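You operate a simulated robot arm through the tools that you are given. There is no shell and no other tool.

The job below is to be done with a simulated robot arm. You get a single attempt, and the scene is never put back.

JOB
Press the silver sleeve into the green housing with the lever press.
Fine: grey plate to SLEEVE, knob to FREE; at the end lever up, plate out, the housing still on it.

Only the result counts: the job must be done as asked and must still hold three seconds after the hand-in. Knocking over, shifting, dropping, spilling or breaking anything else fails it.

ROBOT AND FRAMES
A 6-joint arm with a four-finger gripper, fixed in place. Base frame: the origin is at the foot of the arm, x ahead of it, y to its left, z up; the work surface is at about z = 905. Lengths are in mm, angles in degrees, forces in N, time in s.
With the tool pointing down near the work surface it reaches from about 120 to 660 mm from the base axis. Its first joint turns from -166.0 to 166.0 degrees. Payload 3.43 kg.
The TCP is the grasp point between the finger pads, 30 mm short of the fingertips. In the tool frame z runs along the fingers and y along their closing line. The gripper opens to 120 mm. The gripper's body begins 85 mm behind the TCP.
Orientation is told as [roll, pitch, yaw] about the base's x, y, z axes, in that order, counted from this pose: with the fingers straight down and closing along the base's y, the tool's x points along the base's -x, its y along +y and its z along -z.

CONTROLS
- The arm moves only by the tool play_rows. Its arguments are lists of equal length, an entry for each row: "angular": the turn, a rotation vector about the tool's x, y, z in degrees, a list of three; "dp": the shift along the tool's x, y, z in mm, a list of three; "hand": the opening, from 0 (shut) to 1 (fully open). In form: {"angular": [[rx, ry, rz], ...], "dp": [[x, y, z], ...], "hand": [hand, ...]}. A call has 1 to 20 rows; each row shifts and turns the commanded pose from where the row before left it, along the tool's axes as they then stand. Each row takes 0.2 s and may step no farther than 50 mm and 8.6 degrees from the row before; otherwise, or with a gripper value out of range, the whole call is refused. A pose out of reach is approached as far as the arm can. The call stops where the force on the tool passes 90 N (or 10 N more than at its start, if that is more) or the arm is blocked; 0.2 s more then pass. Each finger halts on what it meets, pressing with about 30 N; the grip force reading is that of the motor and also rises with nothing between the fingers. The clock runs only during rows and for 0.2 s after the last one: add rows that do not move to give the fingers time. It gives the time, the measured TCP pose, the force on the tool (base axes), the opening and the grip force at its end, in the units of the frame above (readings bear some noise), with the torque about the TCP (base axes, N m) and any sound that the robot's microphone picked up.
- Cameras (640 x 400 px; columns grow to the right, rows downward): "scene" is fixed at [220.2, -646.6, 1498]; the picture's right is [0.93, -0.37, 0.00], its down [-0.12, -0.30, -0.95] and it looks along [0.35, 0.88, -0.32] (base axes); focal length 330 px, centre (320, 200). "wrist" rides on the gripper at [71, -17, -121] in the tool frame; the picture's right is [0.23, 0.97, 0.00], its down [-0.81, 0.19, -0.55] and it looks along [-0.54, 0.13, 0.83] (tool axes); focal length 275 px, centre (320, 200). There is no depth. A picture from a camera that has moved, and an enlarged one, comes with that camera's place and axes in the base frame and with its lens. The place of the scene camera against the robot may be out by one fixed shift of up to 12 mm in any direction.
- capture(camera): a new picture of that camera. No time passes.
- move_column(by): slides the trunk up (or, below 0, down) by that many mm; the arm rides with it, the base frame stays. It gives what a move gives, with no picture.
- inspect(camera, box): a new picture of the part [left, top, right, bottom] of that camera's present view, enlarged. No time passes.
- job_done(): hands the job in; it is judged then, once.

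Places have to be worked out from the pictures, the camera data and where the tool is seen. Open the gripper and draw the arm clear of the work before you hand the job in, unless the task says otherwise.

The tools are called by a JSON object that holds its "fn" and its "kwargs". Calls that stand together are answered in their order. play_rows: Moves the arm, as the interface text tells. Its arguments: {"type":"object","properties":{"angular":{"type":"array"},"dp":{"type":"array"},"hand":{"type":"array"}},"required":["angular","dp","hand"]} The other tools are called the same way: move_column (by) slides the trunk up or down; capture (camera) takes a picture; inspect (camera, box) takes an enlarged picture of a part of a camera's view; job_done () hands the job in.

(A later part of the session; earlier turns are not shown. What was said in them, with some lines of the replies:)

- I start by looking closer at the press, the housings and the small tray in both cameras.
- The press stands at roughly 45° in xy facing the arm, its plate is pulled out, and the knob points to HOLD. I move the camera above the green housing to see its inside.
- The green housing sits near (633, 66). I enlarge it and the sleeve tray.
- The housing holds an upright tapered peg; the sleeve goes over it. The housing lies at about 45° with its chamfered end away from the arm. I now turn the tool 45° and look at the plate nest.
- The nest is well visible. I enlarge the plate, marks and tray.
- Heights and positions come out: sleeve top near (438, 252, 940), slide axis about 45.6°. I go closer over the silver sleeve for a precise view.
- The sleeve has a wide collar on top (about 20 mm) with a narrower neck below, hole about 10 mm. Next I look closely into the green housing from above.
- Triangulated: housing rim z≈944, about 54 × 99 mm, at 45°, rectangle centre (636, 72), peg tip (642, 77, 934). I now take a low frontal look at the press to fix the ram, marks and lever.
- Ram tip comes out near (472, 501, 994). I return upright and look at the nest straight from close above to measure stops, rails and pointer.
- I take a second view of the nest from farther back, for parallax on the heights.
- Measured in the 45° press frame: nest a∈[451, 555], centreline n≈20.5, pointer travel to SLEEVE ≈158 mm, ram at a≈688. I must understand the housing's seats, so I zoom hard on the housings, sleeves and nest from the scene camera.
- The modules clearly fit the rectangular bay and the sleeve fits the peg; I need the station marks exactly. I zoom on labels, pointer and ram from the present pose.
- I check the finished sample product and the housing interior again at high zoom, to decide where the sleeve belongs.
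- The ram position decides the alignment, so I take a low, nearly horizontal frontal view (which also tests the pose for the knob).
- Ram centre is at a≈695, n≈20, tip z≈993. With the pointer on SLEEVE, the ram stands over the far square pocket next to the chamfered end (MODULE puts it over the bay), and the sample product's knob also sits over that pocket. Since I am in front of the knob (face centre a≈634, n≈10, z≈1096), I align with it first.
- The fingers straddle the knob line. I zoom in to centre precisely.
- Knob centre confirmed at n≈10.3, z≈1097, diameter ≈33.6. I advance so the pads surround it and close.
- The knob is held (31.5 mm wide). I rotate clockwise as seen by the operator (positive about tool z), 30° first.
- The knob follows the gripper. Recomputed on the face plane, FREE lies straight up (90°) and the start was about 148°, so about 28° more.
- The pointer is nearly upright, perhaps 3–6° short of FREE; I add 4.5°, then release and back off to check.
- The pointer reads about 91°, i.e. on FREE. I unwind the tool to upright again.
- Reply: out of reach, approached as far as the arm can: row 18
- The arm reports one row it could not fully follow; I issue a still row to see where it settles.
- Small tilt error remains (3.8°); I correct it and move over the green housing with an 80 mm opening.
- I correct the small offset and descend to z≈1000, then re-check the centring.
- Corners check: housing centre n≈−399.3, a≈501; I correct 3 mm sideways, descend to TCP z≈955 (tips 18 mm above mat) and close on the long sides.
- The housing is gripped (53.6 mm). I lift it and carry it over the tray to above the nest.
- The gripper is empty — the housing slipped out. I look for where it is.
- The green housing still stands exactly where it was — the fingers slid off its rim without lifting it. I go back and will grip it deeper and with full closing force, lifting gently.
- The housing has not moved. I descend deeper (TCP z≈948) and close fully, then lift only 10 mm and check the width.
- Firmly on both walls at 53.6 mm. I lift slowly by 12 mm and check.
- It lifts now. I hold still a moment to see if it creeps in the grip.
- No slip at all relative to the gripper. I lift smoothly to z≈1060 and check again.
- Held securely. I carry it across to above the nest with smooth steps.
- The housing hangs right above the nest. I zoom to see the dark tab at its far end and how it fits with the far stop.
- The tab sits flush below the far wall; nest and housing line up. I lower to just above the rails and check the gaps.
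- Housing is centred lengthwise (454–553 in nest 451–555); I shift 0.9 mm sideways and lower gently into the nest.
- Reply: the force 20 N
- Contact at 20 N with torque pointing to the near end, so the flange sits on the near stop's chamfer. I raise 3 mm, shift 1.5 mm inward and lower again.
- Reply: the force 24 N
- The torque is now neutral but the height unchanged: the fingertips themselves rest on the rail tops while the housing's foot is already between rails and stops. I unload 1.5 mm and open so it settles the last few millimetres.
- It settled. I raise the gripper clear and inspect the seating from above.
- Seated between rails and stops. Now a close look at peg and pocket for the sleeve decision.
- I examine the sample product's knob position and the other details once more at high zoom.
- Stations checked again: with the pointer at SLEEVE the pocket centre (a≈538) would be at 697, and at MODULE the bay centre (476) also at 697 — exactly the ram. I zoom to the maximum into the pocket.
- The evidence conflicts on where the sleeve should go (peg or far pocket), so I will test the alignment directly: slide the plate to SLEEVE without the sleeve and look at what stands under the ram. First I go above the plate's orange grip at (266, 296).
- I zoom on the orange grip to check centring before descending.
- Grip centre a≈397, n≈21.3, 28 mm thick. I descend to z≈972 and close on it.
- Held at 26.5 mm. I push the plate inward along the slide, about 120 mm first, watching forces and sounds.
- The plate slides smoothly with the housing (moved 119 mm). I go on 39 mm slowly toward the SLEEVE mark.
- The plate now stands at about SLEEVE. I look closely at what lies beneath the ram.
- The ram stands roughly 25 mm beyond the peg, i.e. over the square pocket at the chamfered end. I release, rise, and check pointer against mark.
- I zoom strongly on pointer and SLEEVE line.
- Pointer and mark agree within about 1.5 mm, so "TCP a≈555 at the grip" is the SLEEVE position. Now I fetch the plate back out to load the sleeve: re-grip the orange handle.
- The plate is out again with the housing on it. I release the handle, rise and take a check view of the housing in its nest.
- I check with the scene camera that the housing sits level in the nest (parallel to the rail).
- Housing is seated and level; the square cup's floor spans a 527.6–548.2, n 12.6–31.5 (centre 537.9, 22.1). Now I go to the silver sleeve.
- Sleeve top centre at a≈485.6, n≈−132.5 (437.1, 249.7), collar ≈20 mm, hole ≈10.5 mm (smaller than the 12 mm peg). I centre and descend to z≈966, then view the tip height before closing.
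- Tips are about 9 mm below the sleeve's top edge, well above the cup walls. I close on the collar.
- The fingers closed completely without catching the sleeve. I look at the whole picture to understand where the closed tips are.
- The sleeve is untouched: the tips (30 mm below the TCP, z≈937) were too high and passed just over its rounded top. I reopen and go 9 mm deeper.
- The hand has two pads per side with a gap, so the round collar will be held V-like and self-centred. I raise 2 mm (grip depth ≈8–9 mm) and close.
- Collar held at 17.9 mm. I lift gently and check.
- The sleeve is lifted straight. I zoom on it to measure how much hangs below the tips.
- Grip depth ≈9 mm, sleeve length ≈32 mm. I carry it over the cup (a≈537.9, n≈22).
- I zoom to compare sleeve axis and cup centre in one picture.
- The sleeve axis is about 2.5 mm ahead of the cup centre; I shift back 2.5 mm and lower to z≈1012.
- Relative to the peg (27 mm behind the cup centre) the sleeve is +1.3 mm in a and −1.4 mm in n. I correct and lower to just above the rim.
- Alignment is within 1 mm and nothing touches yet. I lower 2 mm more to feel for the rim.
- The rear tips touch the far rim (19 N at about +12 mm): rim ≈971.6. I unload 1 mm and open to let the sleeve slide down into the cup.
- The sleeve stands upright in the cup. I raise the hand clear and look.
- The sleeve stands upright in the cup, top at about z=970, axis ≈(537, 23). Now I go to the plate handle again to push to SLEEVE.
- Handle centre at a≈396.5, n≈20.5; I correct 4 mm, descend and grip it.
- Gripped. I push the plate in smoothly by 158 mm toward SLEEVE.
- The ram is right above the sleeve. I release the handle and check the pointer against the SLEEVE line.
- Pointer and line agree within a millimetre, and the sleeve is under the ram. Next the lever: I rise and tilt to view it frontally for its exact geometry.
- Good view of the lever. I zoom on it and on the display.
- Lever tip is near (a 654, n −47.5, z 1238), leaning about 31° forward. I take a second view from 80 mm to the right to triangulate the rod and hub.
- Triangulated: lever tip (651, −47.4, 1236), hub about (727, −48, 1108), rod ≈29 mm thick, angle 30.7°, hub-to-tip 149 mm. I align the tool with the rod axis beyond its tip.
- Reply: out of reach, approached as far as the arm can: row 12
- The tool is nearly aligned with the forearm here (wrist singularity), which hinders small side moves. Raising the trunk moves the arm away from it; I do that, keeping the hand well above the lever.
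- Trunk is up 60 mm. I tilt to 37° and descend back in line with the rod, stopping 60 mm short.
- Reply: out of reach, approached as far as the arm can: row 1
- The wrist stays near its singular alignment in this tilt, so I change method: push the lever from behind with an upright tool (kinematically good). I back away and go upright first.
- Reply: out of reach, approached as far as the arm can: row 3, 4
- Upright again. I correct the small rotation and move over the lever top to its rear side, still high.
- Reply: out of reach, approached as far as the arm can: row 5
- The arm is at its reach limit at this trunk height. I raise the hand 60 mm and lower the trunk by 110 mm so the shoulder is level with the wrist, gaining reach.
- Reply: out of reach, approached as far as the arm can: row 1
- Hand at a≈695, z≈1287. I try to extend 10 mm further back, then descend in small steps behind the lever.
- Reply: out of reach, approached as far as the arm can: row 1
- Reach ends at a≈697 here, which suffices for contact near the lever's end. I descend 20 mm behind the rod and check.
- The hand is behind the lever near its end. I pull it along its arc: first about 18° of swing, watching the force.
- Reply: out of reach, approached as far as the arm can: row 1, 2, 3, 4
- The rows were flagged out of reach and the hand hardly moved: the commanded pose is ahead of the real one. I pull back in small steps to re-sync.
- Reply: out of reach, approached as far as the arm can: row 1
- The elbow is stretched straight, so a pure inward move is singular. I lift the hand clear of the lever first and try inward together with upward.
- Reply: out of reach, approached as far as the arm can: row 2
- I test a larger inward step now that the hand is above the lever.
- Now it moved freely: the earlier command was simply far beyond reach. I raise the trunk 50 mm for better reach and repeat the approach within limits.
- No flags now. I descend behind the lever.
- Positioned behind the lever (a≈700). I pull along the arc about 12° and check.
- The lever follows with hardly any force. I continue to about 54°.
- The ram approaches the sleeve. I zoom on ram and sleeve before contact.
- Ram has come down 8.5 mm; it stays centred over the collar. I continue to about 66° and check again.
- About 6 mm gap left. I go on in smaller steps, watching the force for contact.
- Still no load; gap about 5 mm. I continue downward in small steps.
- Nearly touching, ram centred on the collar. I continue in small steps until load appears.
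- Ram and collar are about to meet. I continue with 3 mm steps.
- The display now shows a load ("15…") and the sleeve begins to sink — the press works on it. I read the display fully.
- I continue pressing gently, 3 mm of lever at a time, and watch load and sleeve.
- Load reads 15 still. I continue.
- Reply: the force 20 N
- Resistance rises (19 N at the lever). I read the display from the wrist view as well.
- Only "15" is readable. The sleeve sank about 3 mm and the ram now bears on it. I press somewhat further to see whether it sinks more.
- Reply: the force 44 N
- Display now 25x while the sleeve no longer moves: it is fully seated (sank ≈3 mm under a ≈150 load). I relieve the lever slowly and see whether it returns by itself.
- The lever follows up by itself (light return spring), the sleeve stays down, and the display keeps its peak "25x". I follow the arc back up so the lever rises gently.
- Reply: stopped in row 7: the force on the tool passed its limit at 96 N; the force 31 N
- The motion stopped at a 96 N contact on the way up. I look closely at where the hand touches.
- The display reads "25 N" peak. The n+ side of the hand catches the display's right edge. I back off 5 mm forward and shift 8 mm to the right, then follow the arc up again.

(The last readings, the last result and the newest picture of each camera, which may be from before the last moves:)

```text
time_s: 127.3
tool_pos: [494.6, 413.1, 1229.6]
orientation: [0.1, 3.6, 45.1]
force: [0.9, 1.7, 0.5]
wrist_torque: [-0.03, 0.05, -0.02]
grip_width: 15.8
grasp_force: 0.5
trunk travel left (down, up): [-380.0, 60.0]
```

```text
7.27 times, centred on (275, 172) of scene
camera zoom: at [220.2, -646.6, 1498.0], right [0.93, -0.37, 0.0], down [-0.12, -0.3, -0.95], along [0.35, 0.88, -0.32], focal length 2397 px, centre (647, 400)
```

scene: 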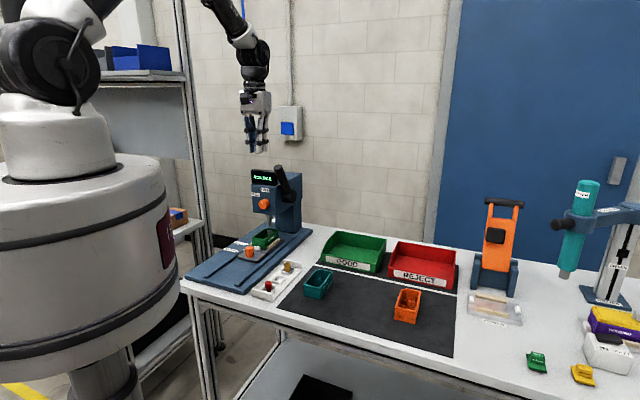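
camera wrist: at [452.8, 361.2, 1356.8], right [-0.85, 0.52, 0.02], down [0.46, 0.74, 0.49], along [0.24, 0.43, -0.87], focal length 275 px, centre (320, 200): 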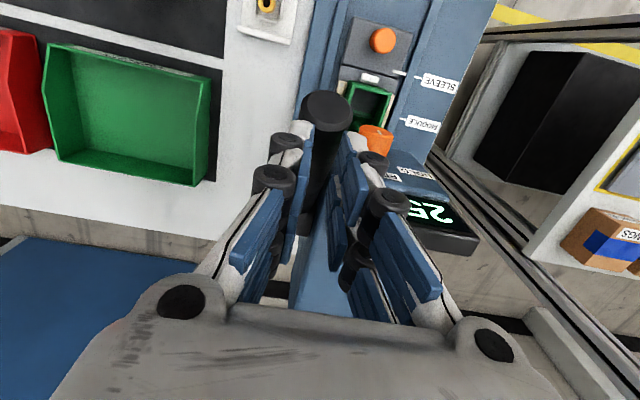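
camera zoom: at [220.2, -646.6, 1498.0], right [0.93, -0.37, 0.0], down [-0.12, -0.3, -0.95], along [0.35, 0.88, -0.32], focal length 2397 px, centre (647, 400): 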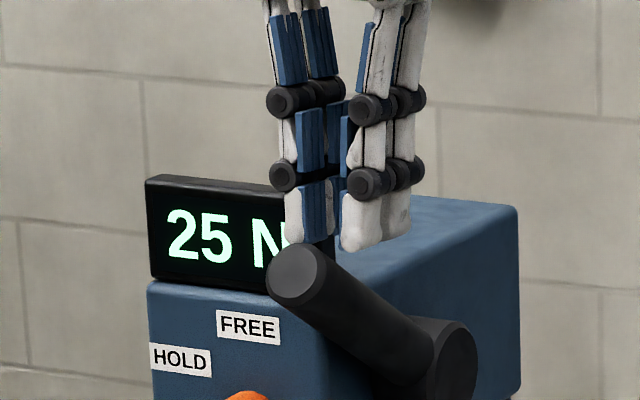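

I straighten the tilt and continue the arc upward at n≈−57.

{"fn": "play_rows", "kwargs": {"angular": [[0, -3.6, 0], [0, 0, 0], [0, 0, 0], [0, 0, 0], [0, 0, 0], [0, 0, 0], [0, 0, 0]], "dp": [[0, 0, -3], [-9, 0, -10], [-11, 0, -10], [-12, 0, -9], [-12, 0, -8], [-6, 0, -6], [0, 0, 0]], "hand": [0.13, 0.13, 0.13, 0.13, 0.13, 0.13, 0.13]}}

{"fn": "inspect", "kwargs": {"camera": "scene", "box": [245, 140, 325, 245]}}

```text
time_s: 128.9
tool_pos: [527.5, 447.5, 1275.2]
orientation: [0.1, 0.1, 45.2]
force: [0.4, 0.1, -0.7]
wrist_torque: [0.03, -0.04, -0.03]
grip_width: 15.8
grasp_force: 0.0
trunk travel left (down, up): [-380.0, 60.0]
```

```text
3.81 times, centred on (285, 192) of scene
camera zoom: at [220.2, -646.6, 1498.0], right [0.93, -0.37, 0.0], down [-0.12, -0.3, -0.95], along [0.35, 0.88, -0.32], focal length 1256 px, centre (453, 229)
```

zoom: 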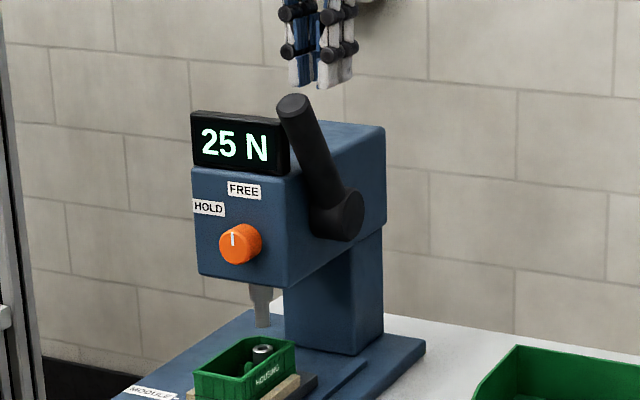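

The lever is fully up again, ram raised, display holding 25 N. I compare the sleeve's height with before.

{"fn": "inspect", "kwargs": {"camera": "scene", "box": [272, 210, 302, 245]}}

{"fn": "inspect", "kwargs": {"camera": "scene", "box": [272, 220, 296, 244]}}

```text
11.43 times, centred on (287, 228) of scene
camera zoom: at [220.2, -646.6, 1498.0], right [0.93, -0.37, 0.0], down [-0.12, -0.3, -0.95], along [0.35, 0.88, -0.32], focal length 3767 px, centre (697, -114)
```

zoom: 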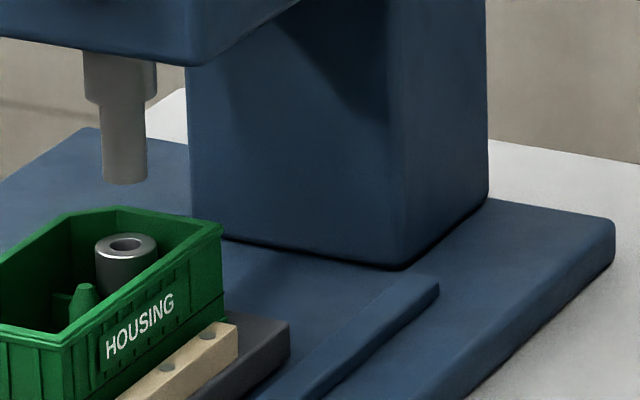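

```text
16.00 times, centred on (284, 232) of scene
camera zoom: at [220.2, -646.6, 1498.0], right [0.93, -0.37, 0.0], down [-0.12, -0.3, -0.95], along [0.35, 0.88, -0.32], focal length 5274 px, centre (896, -312)
```

zoom: 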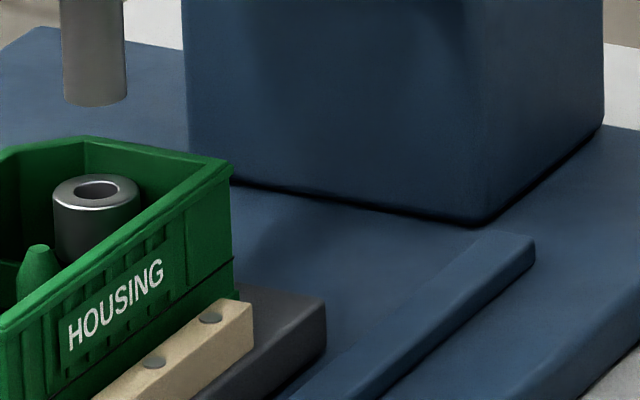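

The sleeve sits 2.5–3 mm deeper and did not move further when the load rose from 15 to 25 N, so it is bottomed. Now I leave the lever (over its top) and go back to the plate handle.

{"fn": "play_rows", "kwargs": {"angular": [[0, 0, 0], [0, 0, 0], [0, 0, 0], [0, 0, 0], [0, 0, 0], [0, 0, 0], [0, 0, 0], [0, 0, 0], [0, 0, 0], [0, 0, 0], [0, 0, 0], [0, 0, 0], [0, 0, 0], [0, 0, 0]], "dp": [[0, 0, -15], [0, 0, -20], [40, 0, 0], [45, 0, 0], [45, 0, 0], [45, 0, 0], [25, 39, 0], [0, 39, 0], [0, 0, 42], [0, 0, 45], [0, 0, 45], [0, 0, 45], [0, 0, 45], [0, 0, 45]], "hand": [0.13, 0.13, 0.2, 0.3, 0.4, 0.5, 0.6, 0.7, 0.7, 0.7, 0.7, 0.7, 0.7, 0.7]}}

{"fn": "capture", "kwargs": {"camera": "wrist"}}

{"fn": "capture", "kwargs": {"camera": "scene"}}

```text
time_s: 131.9
tool_pos: [329.2, 360.0, 1042.3]
orientation: [0.1, -0.1, 45.2]
force: [-0.8, 0.2, 0.0]
wrist_torque: [-0.02, 0.0, -0.02]
grip_width: 83.9
grasp_force: 0.1
trunk travel left (down, up): [-380.0, 60.0]
```

```text
taken
camera wrist: at [291.0, 299.1, 1162.7], right [-0.85, 0.52, 0.0], down [0.44, 0.71, 0.55], along [0.29, 0.47, -0.83], focal length 275 px, centre (320, 200)
```

wrist: 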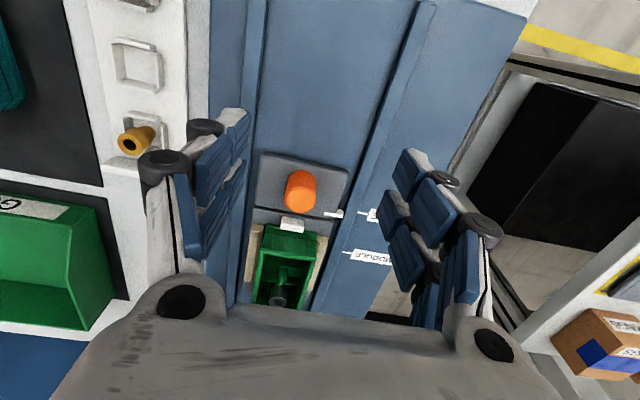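

```text
taken
```

scene: 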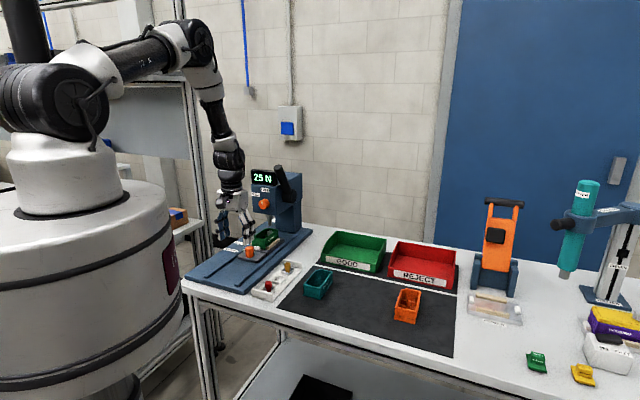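

All fine; the knob still points to FREE. I grip the plate handle again.

{"fn": "play_rows", "kwargs": {"angular": [[0, 0, 0], [0, 0, 0], [0, 0, 0], [0, 0, 0], [0, 0, 0], [0, 0, 0], [0, 0, 0], [0, 0, 0], [0, 0, 0]], "dp": [[-34, -0.4, 0], [-34, -0.4, 0], [0, 0, 22], [0, 0, 22], [0, 0, 22], [0, 0, 0], [0, 0, 0], [0, 0, 0], [0, 0, 0]], "hand": [0.6, 0.55, 0.55, 0.55, 0.55, 0.1, 0.1, 0.1, 0.1]}}

{"fn": "inspect", "kwargs": {"camera": "scene", "box": [230, 200, 310, 270]}}

```text
time_s: 133.9
tool_pos: [378.8, 406.6, 977.9]
orientation: [0.1, 0.1, 45.1]
force: [4.2, -5.1, -1.9]
wrist_torque: [-0.1, -0.21, 0.0]
grip_width: 27.5
grasp_force: 36.5
trunk travel left (down, up): [-380.0, 60.0]
```

```text
5.71 times, centred on (270, 235) of scene
camera zoom: at [220.2, -646.6, 1498.0], right [0.93, -0.37, 0.0], down [-0.12, -0.3, -0.95], along [0.35, 0.88, -0.32], focal length 1883 px, centre (606, 0)
```

zoom: 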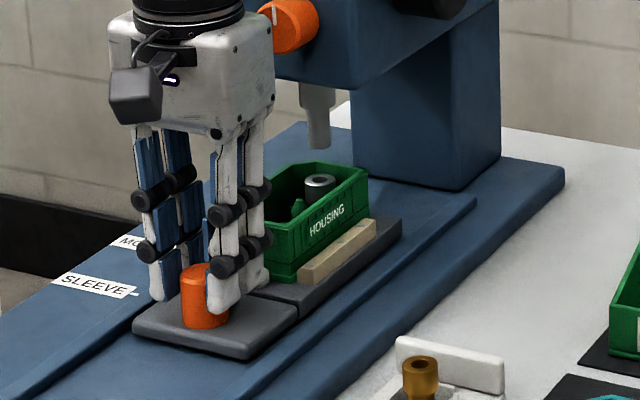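

I pull the plate out smoothly to its starting place.

{"fn": "play_rows", "kwargs": {"angular": [[0, 0, 0], [0, 0, 0], [0, 0, 0], [0, 0, 0], [0, 0, 0], [0, 0, 0], [0, 0, 0], [0, 0, 0], [0, 0, 0], [0, 0, 0], [0, 0, 0], [0, 0, 0], [0, 0, 0], [0, 0, 0], [0, 0, 0], [0, 0, 0], [0, 0, 0]], "dp": [[3, -0.4, 0], [6, 0, 0], [10, 0, 0], [12, 0, 0], [12, 0, 0], [12, 0, 0], [12, 0, 0], [12, 0, 0], [12, 0, 0], [12, 0, 0], [12, 0, 0], [12, 0, 0], [12, 0, 0], [10, 0, 0], [6, 0, 0], [3, 0, 0], [0, 0, 0]], "hand": [0.1, 0.1, 0.1, 0.1, 0.1, 0.1, 0.1, 0.1, 0.1, 0.1, 0.1, 0.1, 0.1, 0.1, 0.1, 0.1, 0.1]}}

{"fn": "inspect", "kwargs": {"camera": "scene", "box": [185, 190, 305, 300]}}

```text
time_s: 137.5
tool_pos: [268.3, 297.1, 978.5]
orientation: [0.0, 0.2, 45.3]
force: [2.6, 3.1, -18.3]
wrist_torque: [-0.42, 0.41, -0.02]
grip_width: 27.4
grasp_force: 45.2
trunk travel left (down, up): [-380.0, 60.0]
```

```text
3.64 times, centred on (245, 245) of scene
camera zoom: at [220.2, -646.6, 1498.0], right [0.93, -0.37, 0.0], down [-0.12, -0.3, -0.95], along [0.35, 0.88, -0.32], focal length 1198 px, centre (593, 36)
```

zoom: 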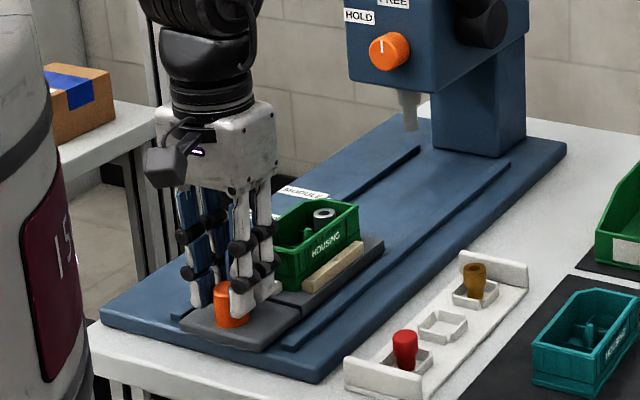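

About 3 mm short of the start; I pull a little further to see if it still moves or meets its stop.

{"fn": "play_rows", "kwargs": {"angular": [[0, 0, 0], [0, 0, 0], [0, 0, 0]], "dp": [[2, 0, 0], [2, 0, 0], [0, 0, 0]], "hand": [0.1, 0.1, 0.1]}}

```text
time_s: 138.3
tool_pos: [268.8, 296.8, 978.6]
orientation: [0.2, -0.2, 45.0]
force: [20.1, 5.1, -9.2]
wrist_torque: [0.02, -0.5, 0.09]
grip_width: 27.5
grasp_force: 45.6
trunk travel left (down, up): [-380.0, 60.0]
```

It is at its outer stop. I relax, release and rise, then inspect the result.

{"fn": "play_rows", "kwargs": {"angular": [[0, 0, 0], [0, 0, 0], [0, 0, 0], [0, 0, 0], [0, 0, 0], [0, 0, 0], [0, 0, 0], [0, 0, 0], [0, 0, 0]], "dp": [[-2, 0, 0], [-1.5, 0, 0], [0, 0, 0], [0, 0, 0], [0, 0, -15], [0, 0, -35], [0, 0, -35], [-35, 0, 0], [-35, 0, 0]], "hand": [0.1, 0.1, 0.5, 0.55, 0.6, 0.7, 0.8, 0.9, 0.9]}}

{"fn": "capture", "kwargs": {"camera": "wrist"}}

{"fn": "inspect", "kwargs": {"camera": "wrist", "box": [270, 80, 370, 220]}}

{"fn": "inspect", "kwargs": {"camera": "scene", "box": [235, 235, 270, 265]}}

```text
time_s: 140.3
tool_pos: [318.7, 345.1, 1063.3]
orientation: [0.1, 0.1, 45.2]
force: [-0.6, 0.5, 0.4]
wrist_torque: [-0.02, -0.04, -0.01]
grip_width: 108.1
grasp_force: 0.1
trunk travel left (down, up): [-380.0, 60.0]
```

```text
taken
camera wrist: at [281.2, 284.1, 1183.7], right [-0.85, 0.52, 0.0], down [0.44, 0.71, 0.55], along [0.29, 0.47, -0.83], focal length 275 px, centre (320, 200)
```

wrist: 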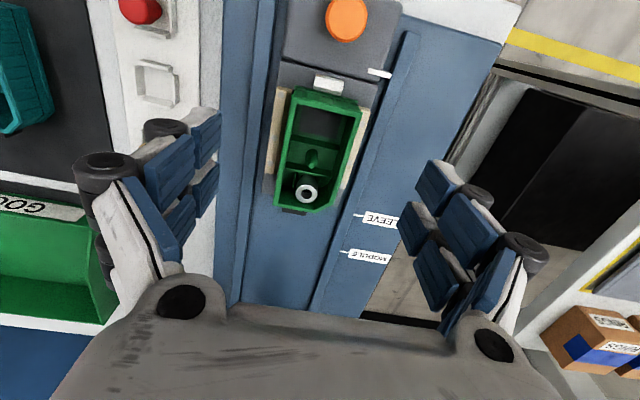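

```text
2.86 times, centred on (320, 150) of wrist
camera zoom: at [281.2, 284.1, 1183.7], right [-0.85, 0.52, 0.0], down [0.44, 0.71, 0.55], along [0.29, 0.47, -0.83], focal length 786 px, centre (320, 343)
```

zoom: 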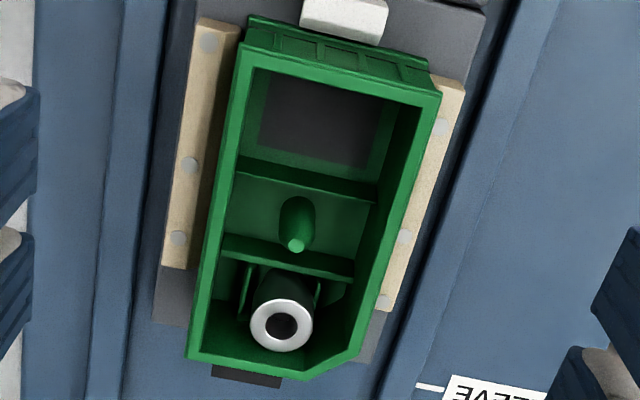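

```text
13.33 times, centred on (252, 250) of scene
camera zoom: at [220.2, -646.6, 1498.0], right [0.93, -0.37, 0.0], down [-0.12, -0.3, -0.95], along [0.35, 0.88, -0.32], focal length 4395 px, centre (1220, -467)
```

zoom: 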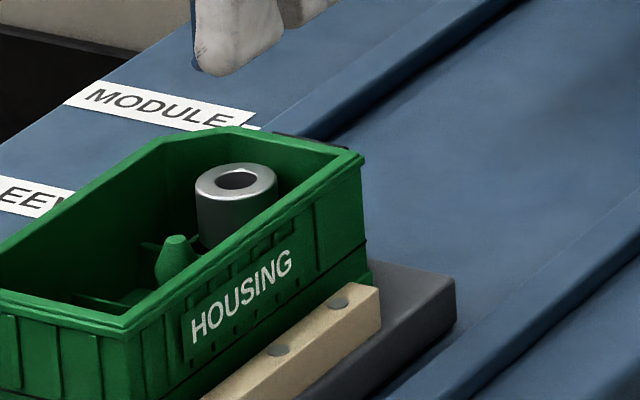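

The sleeve is 3.3 mm lower than before pressing, centred in its seat (537.9, 21.6), and the housing is still in the nest with the plate out. I draw the arm up and clear and verify everything.

{"fn": "play_rows", "kwargs": {"angular": [[0, 0, 0], [0, 0, 0], [0, 0, 0], [0, 0, 0], [0, 0, 0], [0, 0, 0], [0, 0, 0]], "dp": [[0, 0, -40], [0, 0, -45], [0, 0, -45], [0, 0, -45], [0, 0, -45], [20, 0, -30], [0, 0, 0]], "hand": [1, 1, 1, 1, 1, 1, 1]}}

{"fn": "capture", "kwargs": {"camera": "scene"}}

{"fn": "inspect", "kwargs": {"camera": "scene", "box": [240, 155, 320, 235]}}

{"fn": "inspect", "kwargs": {"camera": "scene", "box": [180, 220, 320, 310]}}

{"fn": "capture", "kwargs": {"camera": "wrist"}}

```text
time_s: 141.9
tool_pos: [302.6, 333.6, 1312.2]
orientation: [0.1, 0.2, 45.2]
force: [0.0, -0.1, -1.0]
wrist_torque: [-0.04, 0.06, -0.01]
grip_width: 120.0
grasp_force: 0.0
trunk travel left (down, up): [-380.0, 60.0]
```

```text
taken
```

scene: 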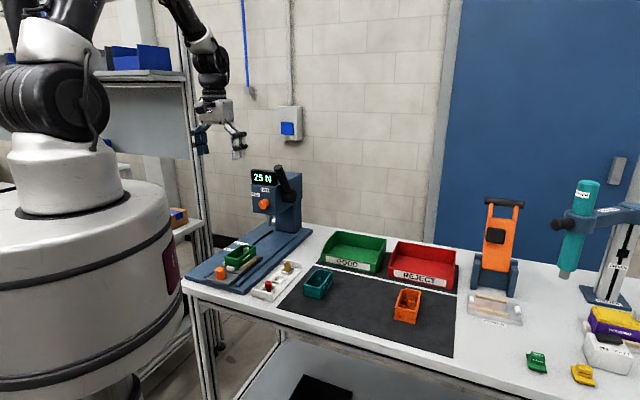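

```text
5.00 times, centred on (280, 195) of scene
camera zoom: at [220.2, -646.6, 1498.0], right [0.93, -0.37, 0.0], down [-0.12, -0.3, -0.95], along [0.35, 0.88, -0.32], focal length 1648 px, centre (520, 225)
```

zoom: 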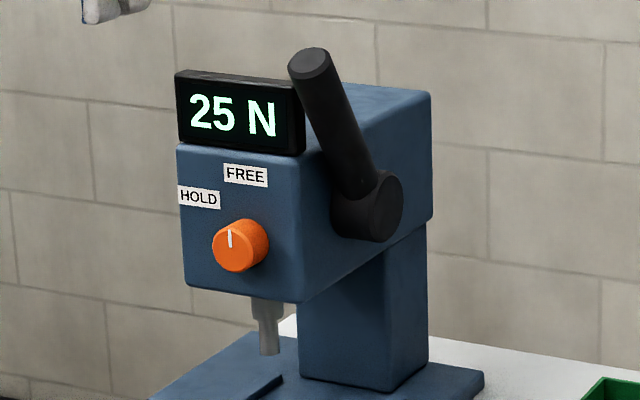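

```text
4.44 times, centred on (250, 265) of scene
camera zoom: at [220.2, -646.6, 1498.0], right [0.93, -0.37, 0.0], down [-0.12, -0.3, -0.95], along [0.35, 0.88, -0.32], focal length 1465 px, centre (631, -89)
```

zoom: 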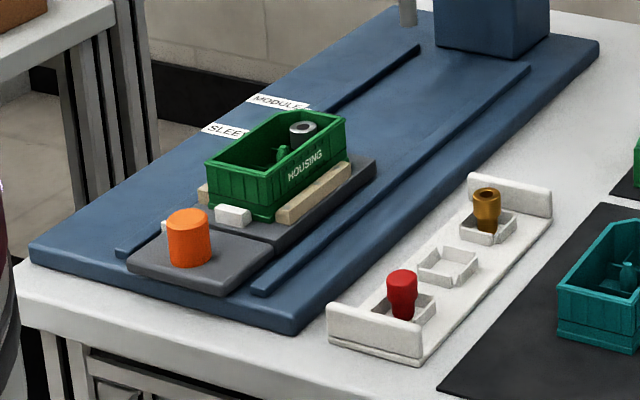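

```text
taken
camera wrist: at [264.5, 272.2, 1432.2], right [-0.85, 0.52, 0.0], down [0.44, 0.71, 0.55], along [0.29, 0.47, -0.83], focal length 275 px, centre (320, 200)
```

wrist: 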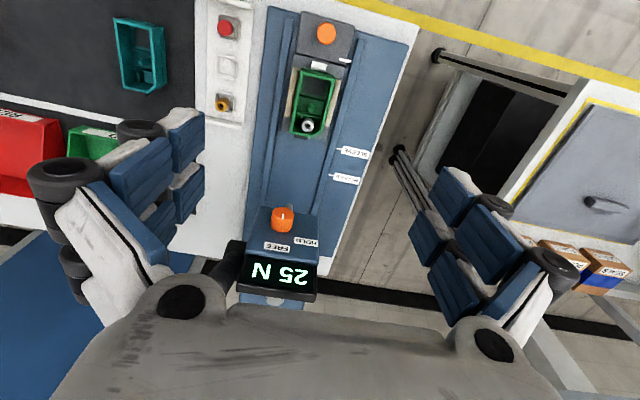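

Everything matches the job: the sleeve is seated in the green housing (25 N peak), the knob is on FREE and the lever is back up. The plate is out with the housing on it, the gripper is open and clear, and nothing else moved. I hand in.

{"fn": "job_done", "kwargs": {}}

```text
The job is handed in.
```

I handed the job in with the silver sleeve pressed into the green housing. I have no verdict from the judging yet.

| Asked for | State at hand-in |
|---|---|
| Plate to SLEEVE for the press | Pointer lined up with the SLEEVE mark to about 1 mm |
| Knob to FREE | Pointer at FREE, about 1–2° off |
| Lever up at the end | Back at its starting angle |
| Plate out, housing on it | At its outer stop, housing still in the nest |
| Sleeve pressed in | Sank about 3 mm; the press display peaked at 25 N |

- **Where the sleeve went:** I put it in the square pocket at the chamfered end, not over the pointed peg. With the plate at SLEEVE the ram comes down over that pocket, about 25 mm past the peg.
- **How it seated:** The sleeve dropped about 3 mm at a 15 N reading and moved no further up to 25 N. I took that as seated, but I never saw its bottom directly.
- **Contacts along the way:**
  - My first grip on the housing slipped before it lifted.
  - The hand touched the press display once while raising the lever, which stopped that move at 96 N.
  - Nothing looked shifted or damaged after either.

The other housings, the red and gold sleeves, the tray and the bins looked unmoved in the last pictures. The gripper is open and the arm is clear of the work.
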